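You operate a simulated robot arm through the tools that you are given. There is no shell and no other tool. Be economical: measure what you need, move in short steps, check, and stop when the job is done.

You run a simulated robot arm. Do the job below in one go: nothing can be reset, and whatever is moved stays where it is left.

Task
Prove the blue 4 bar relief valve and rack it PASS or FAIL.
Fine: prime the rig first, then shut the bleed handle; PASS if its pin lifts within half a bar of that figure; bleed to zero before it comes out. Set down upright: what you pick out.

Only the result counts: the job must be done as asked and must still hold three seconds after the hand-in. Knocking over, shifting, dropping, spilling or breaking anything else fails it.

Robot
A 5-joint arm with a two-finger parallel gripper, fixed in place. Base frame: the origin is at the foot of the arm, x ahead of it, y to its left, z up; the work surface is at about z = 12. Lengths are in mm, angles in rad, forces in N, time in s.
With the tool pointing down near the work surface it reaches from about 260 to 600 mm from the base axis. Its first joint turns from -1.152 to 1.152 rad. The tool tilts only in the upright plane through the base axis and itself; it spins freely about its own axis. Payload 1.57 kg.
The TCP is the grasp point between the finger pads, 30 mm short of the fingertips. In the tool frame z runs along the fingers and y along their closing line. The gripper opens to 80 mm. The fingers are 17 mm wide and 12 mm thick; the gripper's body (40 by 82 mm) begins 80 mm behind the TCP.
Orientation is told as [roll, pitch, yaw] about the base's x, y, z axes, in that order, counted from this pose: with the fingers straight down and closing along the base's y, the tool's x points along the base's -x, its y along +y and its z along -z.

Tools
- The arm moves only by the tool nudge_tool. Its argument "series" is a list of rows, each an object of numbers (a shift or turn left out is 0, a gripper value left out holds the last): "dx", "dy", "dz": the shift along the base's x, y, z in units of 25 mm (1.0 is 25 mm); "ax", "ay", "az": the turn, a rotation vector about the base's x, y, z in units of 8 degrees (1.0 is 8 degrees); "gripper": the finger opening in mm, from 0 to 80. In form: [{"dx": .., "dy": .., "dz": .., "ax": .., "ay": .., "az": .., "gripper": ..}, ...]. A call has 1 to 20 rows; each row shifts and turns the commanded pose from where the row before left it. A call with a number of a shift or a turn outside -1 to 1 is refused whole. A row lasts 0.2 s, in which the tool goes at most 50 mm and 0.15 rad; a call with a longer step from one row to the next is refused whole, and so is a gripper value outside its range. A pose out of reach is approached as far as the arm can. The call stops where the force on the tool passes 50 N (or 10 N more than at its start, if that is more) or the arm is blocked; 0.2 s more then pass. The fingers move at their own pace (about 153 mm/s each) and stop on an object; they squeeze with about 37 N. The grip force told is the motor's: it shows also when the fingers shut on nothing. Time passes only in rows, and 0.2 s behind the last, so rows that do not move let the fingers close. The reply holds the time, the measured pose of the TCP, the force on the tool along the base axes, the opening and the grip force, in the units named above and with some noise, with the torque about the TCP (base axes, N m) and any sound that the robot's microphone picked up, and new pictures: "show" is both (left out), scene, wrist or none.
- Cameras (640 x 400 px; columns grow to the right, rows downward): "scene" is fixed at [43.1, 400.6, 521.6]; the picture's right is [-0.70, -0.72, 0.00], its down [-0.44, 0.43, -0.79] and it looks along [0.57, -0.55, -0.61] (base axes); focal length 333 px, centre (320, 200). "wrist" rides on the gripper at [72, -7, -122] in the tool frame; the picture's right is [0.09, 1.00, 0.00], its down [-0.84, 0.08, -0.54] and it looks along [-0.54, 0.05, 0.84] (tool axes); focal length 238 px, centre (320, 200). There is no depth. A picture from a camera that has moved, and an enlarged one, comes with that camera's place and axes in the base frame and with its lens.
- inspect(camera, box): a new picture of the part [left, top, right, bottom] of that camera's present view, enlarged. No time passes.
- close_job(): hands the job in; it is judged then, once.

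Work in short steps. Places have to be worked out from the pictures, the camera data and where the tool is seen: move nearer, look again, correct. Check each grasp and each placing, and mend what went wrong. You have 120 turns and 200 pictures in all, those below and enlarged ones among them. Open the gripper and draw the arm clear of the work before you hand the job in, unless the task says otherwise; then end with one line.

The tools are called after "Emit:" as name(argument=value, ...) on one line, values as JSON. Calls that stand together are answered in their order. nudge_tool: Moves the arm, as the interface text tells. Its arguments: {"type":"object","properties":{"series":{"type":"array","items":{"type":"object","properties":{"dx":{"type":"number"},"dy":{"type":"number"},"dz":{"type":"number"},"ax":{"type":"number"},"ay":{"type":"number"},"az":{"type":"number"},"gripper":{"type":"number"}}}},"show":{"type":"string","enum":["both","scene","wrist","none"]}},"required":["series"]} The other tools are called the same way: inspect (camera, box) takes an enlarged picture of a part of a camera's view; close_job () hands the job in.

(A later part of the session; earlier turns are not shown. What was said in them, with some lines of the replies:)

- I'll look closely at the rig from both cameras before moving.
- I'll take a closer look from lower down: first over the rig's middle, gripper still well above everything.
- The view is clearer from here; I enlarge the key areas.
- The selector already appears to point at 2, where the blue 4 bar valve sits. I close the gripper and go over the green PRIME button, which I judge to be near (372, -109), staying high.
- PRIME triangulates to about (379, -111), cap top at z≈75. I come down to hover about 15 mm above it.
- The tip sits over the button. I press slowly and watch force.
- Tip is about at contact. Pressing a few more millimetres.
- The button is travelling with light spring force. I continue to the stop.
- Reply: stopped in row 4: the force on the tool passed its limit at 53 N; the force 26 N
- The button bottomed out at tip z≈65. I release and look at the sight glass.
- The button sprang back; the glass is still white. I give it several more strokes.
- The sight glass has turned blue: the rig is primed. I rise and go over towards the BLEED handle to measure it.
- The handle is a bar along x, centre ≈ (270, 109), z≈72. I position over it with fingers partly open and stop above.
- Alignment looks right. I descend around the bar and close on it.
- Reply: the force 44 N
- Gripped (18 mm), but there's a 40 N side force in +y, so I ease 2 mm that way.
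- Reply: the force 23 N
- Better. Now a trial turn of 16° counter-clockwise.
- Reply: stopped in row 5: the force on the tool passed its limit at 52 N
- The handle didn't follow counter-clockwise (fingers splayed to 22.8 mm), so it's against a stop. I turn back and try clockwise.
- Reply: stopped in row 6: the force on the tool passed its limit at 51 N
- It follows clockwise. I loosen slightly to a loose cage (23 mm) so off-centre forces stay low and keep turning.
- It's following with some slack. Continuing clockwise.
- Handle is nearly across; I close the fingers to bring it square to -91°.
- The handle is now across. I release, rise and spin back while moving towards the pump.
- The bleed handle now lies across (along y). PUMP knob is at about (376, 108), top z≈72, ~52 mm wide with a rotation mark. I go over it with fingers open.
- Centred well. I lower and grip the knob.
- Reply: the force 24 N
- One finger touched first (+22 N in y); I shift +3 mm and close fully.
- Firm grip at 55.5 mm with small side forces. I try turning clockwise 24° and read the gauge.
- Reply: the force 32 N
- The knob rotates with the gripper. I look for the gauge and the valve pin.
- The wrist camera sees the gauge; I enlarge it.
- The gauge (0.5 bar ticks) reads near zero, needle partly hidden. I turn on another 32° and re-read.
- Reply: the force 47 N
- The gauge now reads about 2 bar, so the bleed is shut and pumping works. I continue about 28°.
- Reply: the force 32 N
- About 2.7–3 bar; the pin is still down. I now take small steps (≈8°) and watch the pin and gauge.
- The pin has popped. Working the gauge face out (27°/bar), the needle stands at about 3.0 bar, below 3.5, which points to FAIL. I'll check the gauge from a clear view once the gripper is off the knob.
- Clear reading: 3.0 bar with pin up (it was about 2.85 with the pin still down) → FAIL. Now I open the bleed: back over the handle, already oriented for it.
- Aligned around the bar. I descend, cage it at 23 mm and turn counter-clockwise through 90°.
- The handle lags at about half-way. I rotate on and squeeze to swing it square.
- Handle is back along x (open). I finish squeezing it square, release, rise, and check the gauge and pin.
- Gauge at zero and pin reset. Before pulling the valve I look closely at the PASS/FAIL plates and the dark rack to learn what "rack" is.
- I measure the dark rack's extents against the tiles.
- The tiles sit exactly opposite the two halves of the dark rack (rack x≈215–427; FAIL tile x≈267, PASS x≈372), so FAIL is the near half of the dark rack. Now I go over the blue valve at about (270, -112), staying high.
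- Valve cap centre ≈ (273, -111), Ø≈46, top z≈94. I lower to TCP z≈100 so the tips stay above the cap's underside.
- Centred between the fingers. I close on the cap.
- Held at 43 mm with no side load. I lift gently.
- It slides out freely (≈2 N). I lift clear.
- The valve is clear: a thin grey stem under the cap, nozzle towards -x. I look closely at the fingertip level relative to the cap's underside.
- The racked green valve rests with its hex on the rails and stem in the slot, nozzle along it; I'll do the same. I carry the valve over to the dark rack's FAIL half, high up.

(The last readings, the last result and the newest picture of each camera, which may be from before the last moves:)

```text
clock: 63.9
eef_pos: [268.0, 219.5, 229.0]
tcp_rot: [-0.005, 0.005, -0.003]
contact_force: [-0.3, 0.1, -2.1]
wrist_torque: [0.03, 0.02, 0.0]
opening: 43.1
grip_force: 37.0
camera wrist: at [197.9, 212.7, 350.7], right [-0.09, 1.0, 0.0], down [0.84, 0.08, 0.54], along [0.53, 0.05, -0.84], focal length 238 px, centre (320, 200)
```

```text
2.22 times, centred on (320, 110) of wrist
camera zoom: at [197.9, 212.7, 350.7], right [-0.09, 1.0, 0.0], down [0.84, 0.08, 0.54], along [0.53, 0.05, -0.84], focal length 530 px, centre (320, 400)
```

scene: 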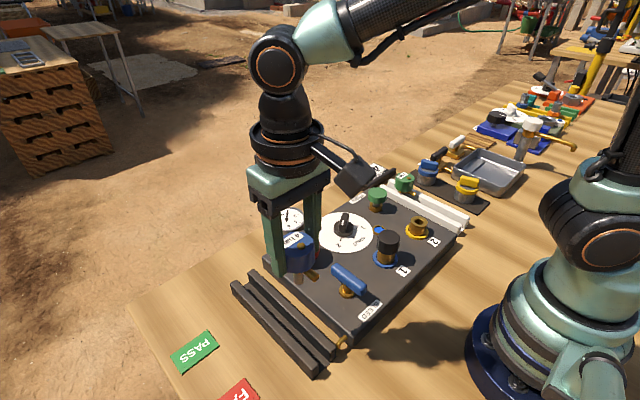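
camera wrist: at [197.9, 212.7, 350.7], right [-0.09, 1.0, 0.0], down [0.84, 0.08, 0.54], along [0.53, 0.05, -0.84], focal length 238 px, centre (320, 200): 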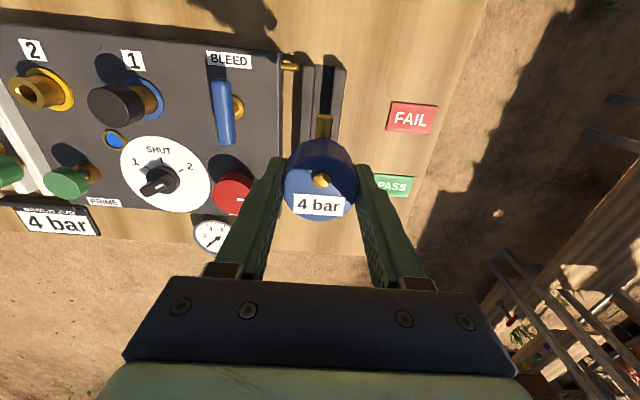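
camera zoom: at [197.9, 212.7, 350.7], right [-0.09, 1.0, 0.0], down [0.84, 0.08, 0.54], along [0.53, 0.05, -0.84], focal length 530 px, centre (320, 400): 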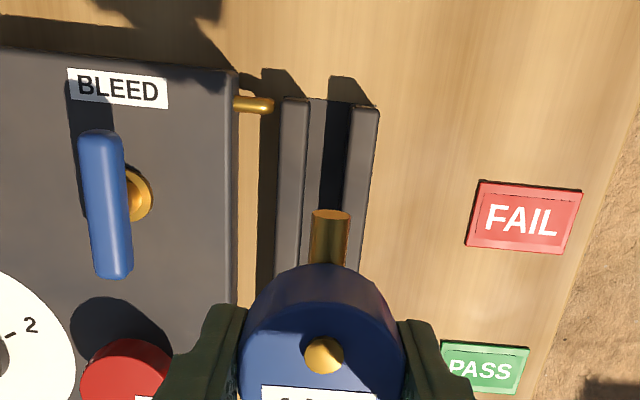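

Slot centre computes to y≈219.5 and the FAIL tile x≈267; I'm at (268, 219.5). I lower to just above the rails.

Emit:
nudge_tool(series=[{"dz": -1}, {"dz": -1}, {"dz": -1}, {"dz": -0.9}, {"dz": -0.6}, {}], show="wrist")

Emit:
inspect(camera="scene", box=[220, 240, 360, 380])

Emit:
inspect(camera="wrist", box=[220, 20, 420, 180])

```text
clock: 65.3
eef_pos: [269.4, 219.8, 115.1]
tcp_rot: [-0.005, 0.004, -0.001]
contact_force: [-0.6, -0.9, -2.8]
wrist_torque: [0.0, -0.01, 0.0]
opening: 43.3
grip_force: 36.8
camera wrist: at [197.7, 212.6, 237.1], right [-0.09, 1.0, 0.0], down [0.84, 0.08, 0.54], along [0.53, 0.05, -0.84], focal length 238 px, centre (320, 200)
```

wrist: 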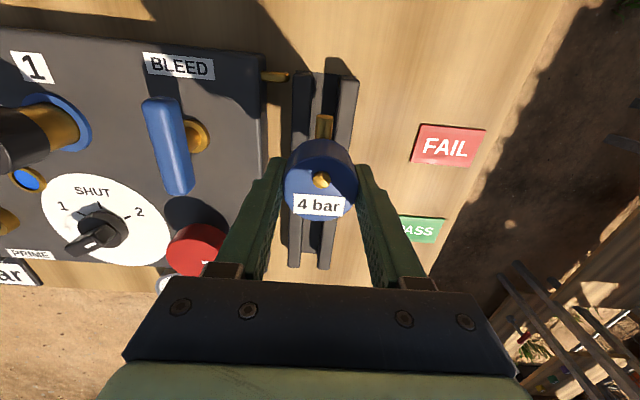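

```text
2.86 times, centred on (290, 310) of scene
camera zoom: at [43.1, 400.6, 521.6], right [-0.7, -0.72, 0.0], down [-0.44, 0.43, -0.79], along [0.57, -0.55, -0.61], focal length 953 px, centre (406, -114)
```

zoom: 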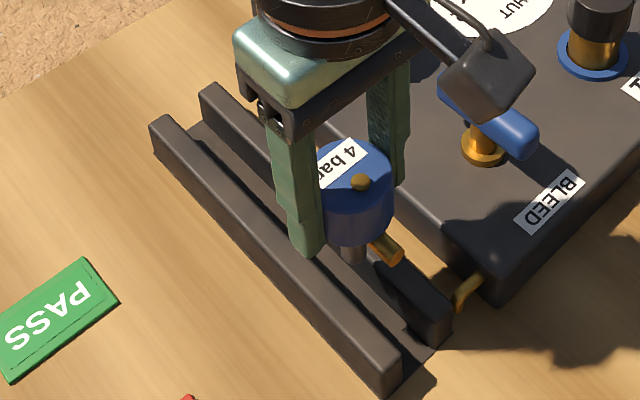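

```text
2.50 times, centred on (320, 100) of wrist
camera zoom: at [197.7, 212.6, 237.1], right [-0.09, 1.0, 0.0], down [0.84, 0.08, 0.54], along [0.53, 0.05, -0.84], focal length 596 px, centre (320, 450)
```

zoom: 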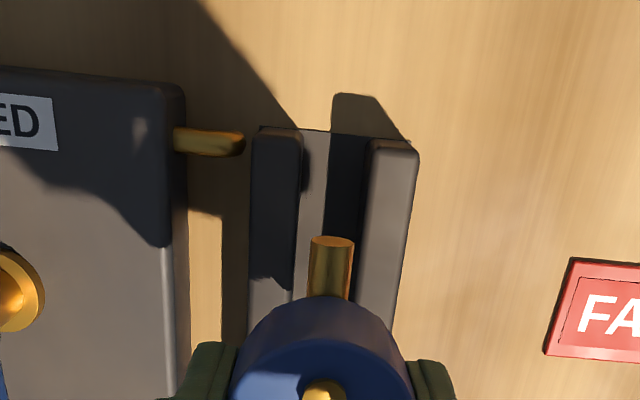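

Stem sits over the slot centre. I lower to TCP z≈80.

Emit:
nudge_tool(series=[{"dz": -0.5}, {"dz": -0.5}, {"dz": -0.4}, {}], show="none")

Emit:
inspect(camera="scene", box=[250, 240, 350, 340])

```text
clock: 66.3
eef_pos: [266.9, 218.8, 81.8]
tcp_rot: [-0.006, 0.005, -0.001]
contact_force: [0.0, 1.0, -1.7]
wrist_torque: [-0.03, 0.03, 0.0]
opening: 43.2
grip_force: 37.1
```

```text
4.00 times, centred on (300, 290) of scene
camera zoom: at [43.1, 400.6, 521.6], right [-0.7, -0.72, 0.0], down [-0.44, 0.43, -0.79], along [0.57, -0.55, -0.61], focal length 1334 px, centre (400, -160)
```

zoom: 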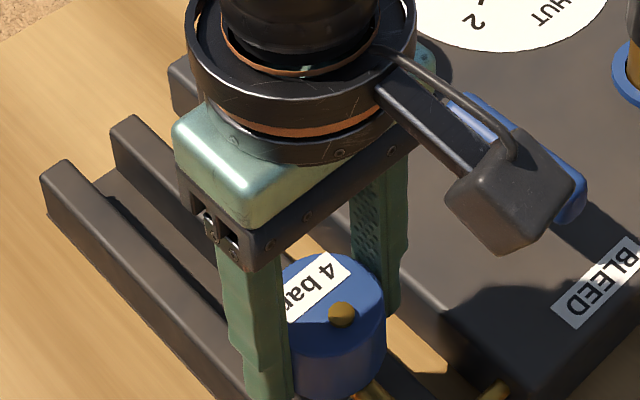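

No contact yet. Stepping down finely.

Emit:
nudge_tool(series=[{"dz": -0.1}, {"dz": -0.1}, {"dz": -0.1}, {}], show="none")

Emit:
inspect(camera="scene", box=[270, 270, 370, 370])

```text
clock: 67.3
eef_pos: [267.8, 220.3, 74.0]
tcp_rot: [-0.006, 0.005, -0.001]
contact_force: [0.6, 0.1, -2.9]
wrist_torque: [0.01, 0.01, -0.01]
opening: 43.1
grip_force: 37.5
```

```text
4.00 times, centred on (320, 320) of scene
camera zoom: at [43.1, 400.6, 521.6], right [-0.7, -0.72, 0.0], down [-0.44, 0.43, -0.79], along [0.57, -0.55, -0.61], focal length 1334 px, centre (320, -280)
```

zoom: 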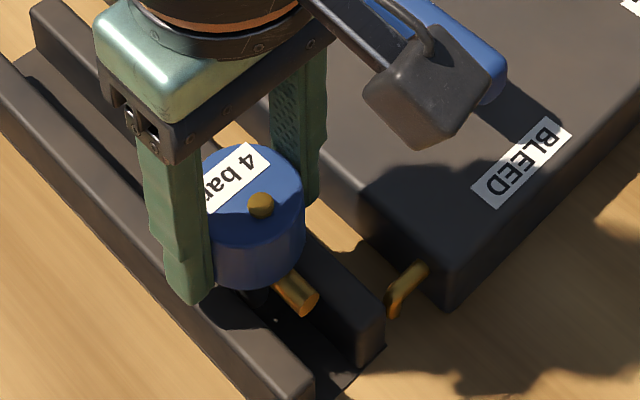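

Still hanging freely. Two more small steps at a time.

Emit:
nudge_tool(series=[{"dz": -0.08}, {"dz": -0.08}, {}], show="none")

Emit:
inspect(camera="scene", box=[280, 290, 340, 350])

```text
clock: 68.1
eef_pos: [268.1, 219.9, 71.3]
tcp_rot: [-0.004, 0.005, -0.001]
contact_force: [-0.2, 0.3, -1.5]
wrist_torque: [0.0, 0.03, 0.0]
opening: 43.0
grip_force: 37.5
```

```text
6.67 times, centred on (310, 320) of scene
camera zoom: at [43.1, 400.6, 521.6], right [-0.7, -0.72, 0.0], down [-0.44, 0.43, -0.79], along [0.57, -0.55, -0.61], focal length 2223 px, centre (387, -600)
```

zoom: 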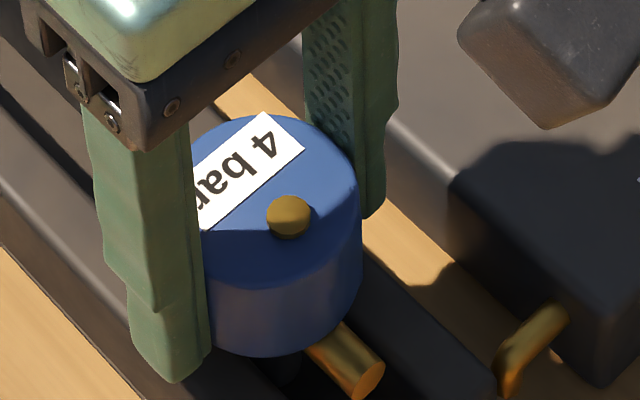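

Emit:
nudge_tool(series=[{"dz": -0.08}, {"dz": -0.08}, {}], show="none")

```text
clock: 68.9
eef_pos: [268.7, 219.4, 65.7]
tcp_rot: [-0.005, 0.007, 0.002]
contact_force: [-7.4, -1.1, 18.1]
wrist_torque: [-0.04, 0.47, 0.01]
opening: 43.2
grip_force: 36.9
```

Contact (18 N up). I ease up 1 mm and check the seating before releasing.

Emit:
nudge_tool(series=[{"dz": 0.05}, {}], show="wrist")

Emit:
inspect(camera="scene", box=[270, 280, 350, 360])

Emit:
inspect(camera="wrist", box=[240, 60, 400, 200])

```text
clock: 69.5
eef_pos: [268.1, 219.3, 67.0]
tcp_rot: [-0.007, 0.005, 0.001]
contact_force: [-1.4, 0.6, -2.0]
wrist_torque: [0.02, 0.01, 0.0]
opening: 43.3
grip_force: 37.0
camera wrist: at [197.7, 212.4, 188.7], right [-0.09, 1.0, 0.0], down [0.84, 0.08, 0.54], along [0.53, 0.05, -0.84], focal length 238 px, centre (320, 200)
```

wrist: 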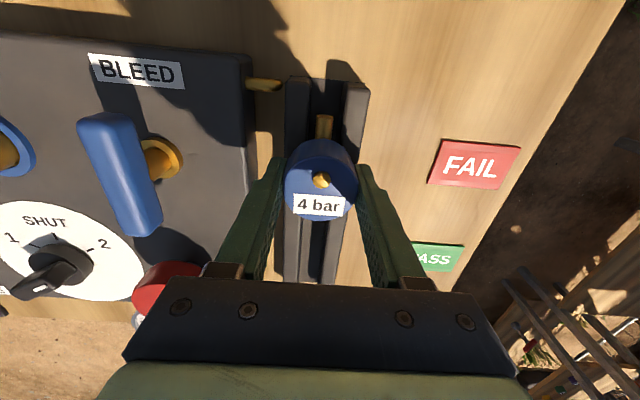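

```text
5.00 times, centred on (310, 320) of scene
camera zoom: at [43.1, 400.6, 521.6], right [-0.7, -0.72, 0.0], down [-0.44, 0.43, -0.79], along [0.57, -0.55, -0.61], focal length 1667 px, centre (370, -400)
```

zoom: 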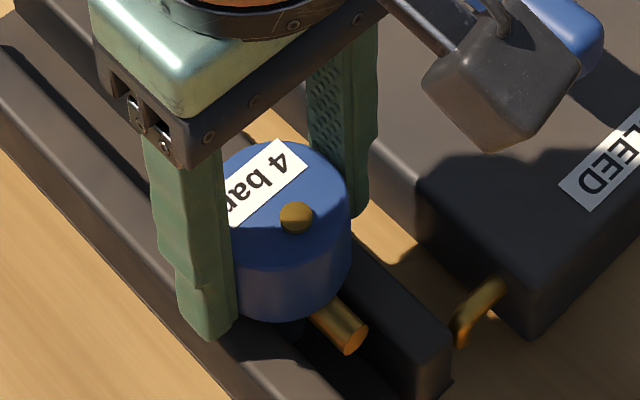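

```text
2.86 times, centred on (320, 130) of wrist
camera zoom: at [197.7, 212.4, 188.7], right [-0.09, 1.0, 0.0], down [0.84, 0.08, 0.54], along [0.53, 0.05, -0.84], focal length 681 px, centre (320, 400)
```

zoom: 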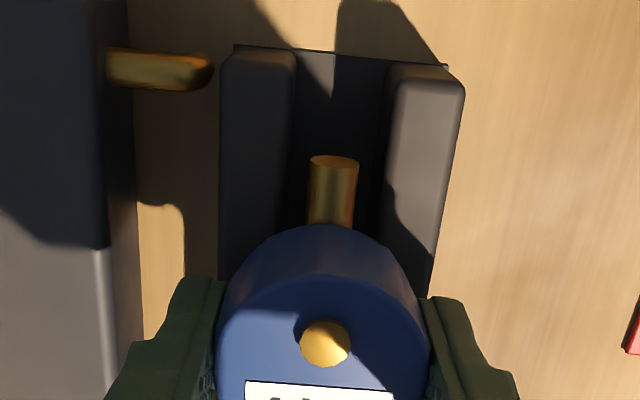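

Well seated in the slot, upright, with nozzle along it. I lower the last millimetre and open the fingers in stages.

Emit:
nudge_tool(series=[{"dz": -0.04}, {}, {"gripper": 46}, {"gripper": 50}, {"gripper": 56}, {"gripper": 62}, {}], show="wrist")

Emit:
inspect(camera="scene", box=[270, 280, 350, 360])

```text
clock: 71.1
eef_pos: [267.5, 220.5, 67.2]
tcp_rot: [-0.005, 0.006, 0.0]
contact_force: [0.0, -0.4, -0.1]
wrist_torque: [0.01, -0.02, 0.01]
opening: 62.0
grip_force: 0.0
camera wrist: at [197.7, 212.4, 187.7], right [-0.09, 1.0, 0.0], down [0.84, 0.08, 0.54], along [0.53, 0.05, -0.84], focal length 238 px, centre (320, 200)
```

wrist: 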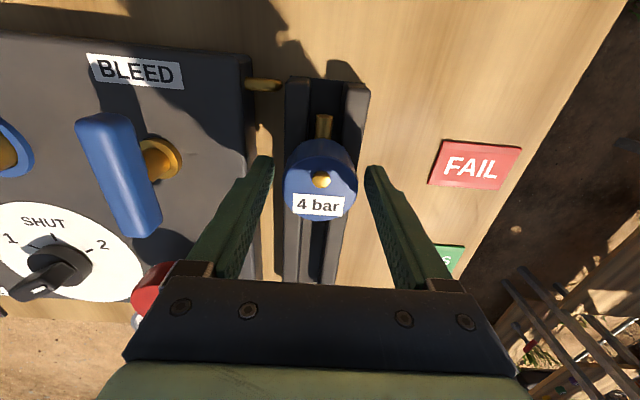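

```text
5.00 times, centred on (310, 320) of scene
camera zoom: at [43.1, 400.6, 521.6], right [-0.7, -0.72, 0.0], down [-0.44, 0.43, -0.79], along [0.57, -0.55, -0.61], focal length 1667 px, centre (370, -400)
```

zoom: 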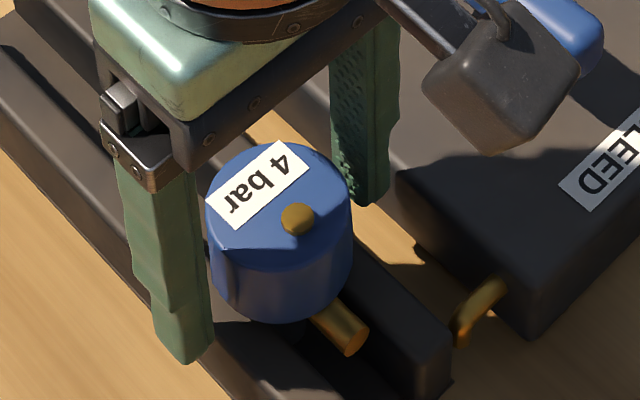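

The valve stands upright and steady. I rise straight up, retreat and do a final check.

Emit:
nudge_tool(series=[{"dz": 0.5}, {"dz": 0.8}, {"dz": 1}, {"dz": 1}, {"dz": 1}, {"dz": 1}, {"dz": 1}, {"dx": 0.5, "dy": -1}, {"dx": 0.5, "dy": -1}, {"dx": 0.5, "dy": -1}, {"dy": -1}, {"dy": -1}, {}])

Emit:
inspect(camera="scene", box=[220, 240, 380, 380])

Emit:
inspect(camera="scene", box=[250, 160, 500, 320])

```text
clock: 73.9
eef_pos: [302.7, 94.6, 224.3]
tcp_rot: [0.0, 0.006, 0.0]
contact_force: [-0.4, 0.3, 0.5]
wrist_torque: [0.01, 0.03, 0.0]
opening: 61.9
grip_force: 0.0
camera wrist: at [232.9, 86.3, 345.7], right [-0.09, 1.0, 0.0], down [0.84, 0.08, 0.54], along [0.53, 0.05, -0.84], focal length 238 px, centre (320, 200)
```

scene: 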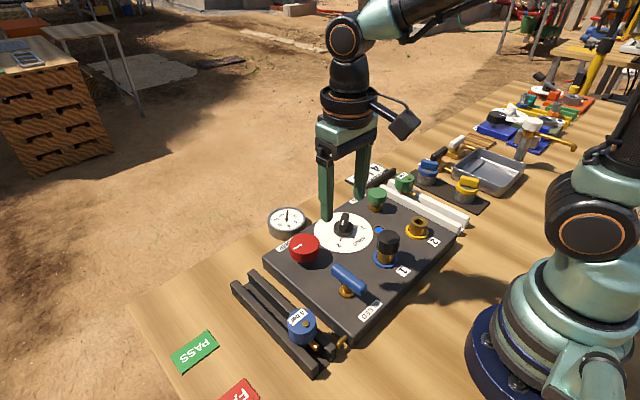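
wrist: 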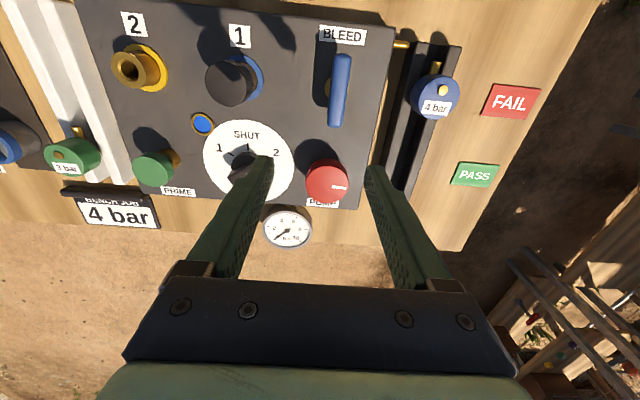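

```text
2.86 times, centred on (300, 310) of scene
camera zoom: at [43.1, 400.6, 521.6], right [-0.7, -0.72, 0.0], down [-0.44, 0.43, -0.79], along [0.57, -0.55, -0.61], focal length 953 px, centre (377, -114)
```

zoom: 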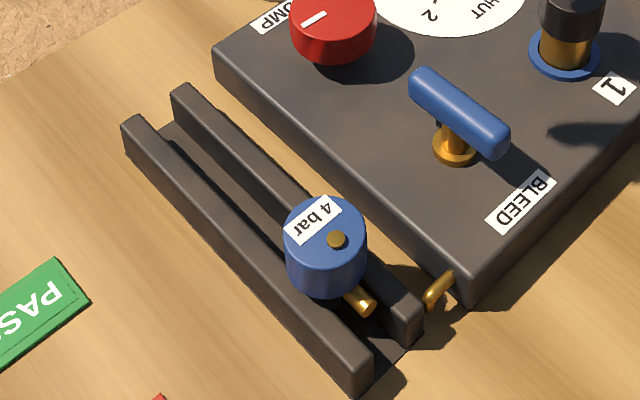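

```text
2.50 times, centred on (375, 240) of scene
camera zoom: at [43.1, 400.6, 521.6], right [-0.7, -0.72, 0.0], down [-0.44, 0.43, -0.79], along [0.57, -0.55, -0.61], focal length 834 px, centre (182, 100)
```

zoom: 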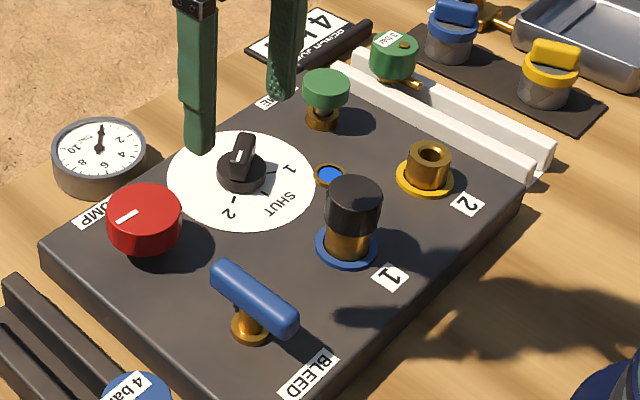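

The valve stands upright in the FAIL half of the rack, the gauge is at zero, nothing else has moved, and the arm is clear with the gripper open. I hand the job in.

Emit:
close_job()

```text
The job is handed in.
```

The blue 4 bar valve is racked FAIL: its pin lifted at about 3.0 bar (below 3.5), after priming and shutting the bleed. I bled the rig to zero before taking the valve out and stood it upright in the dark rack's near half, which I took as the FAIL side because it lines up with the FAIL tile.
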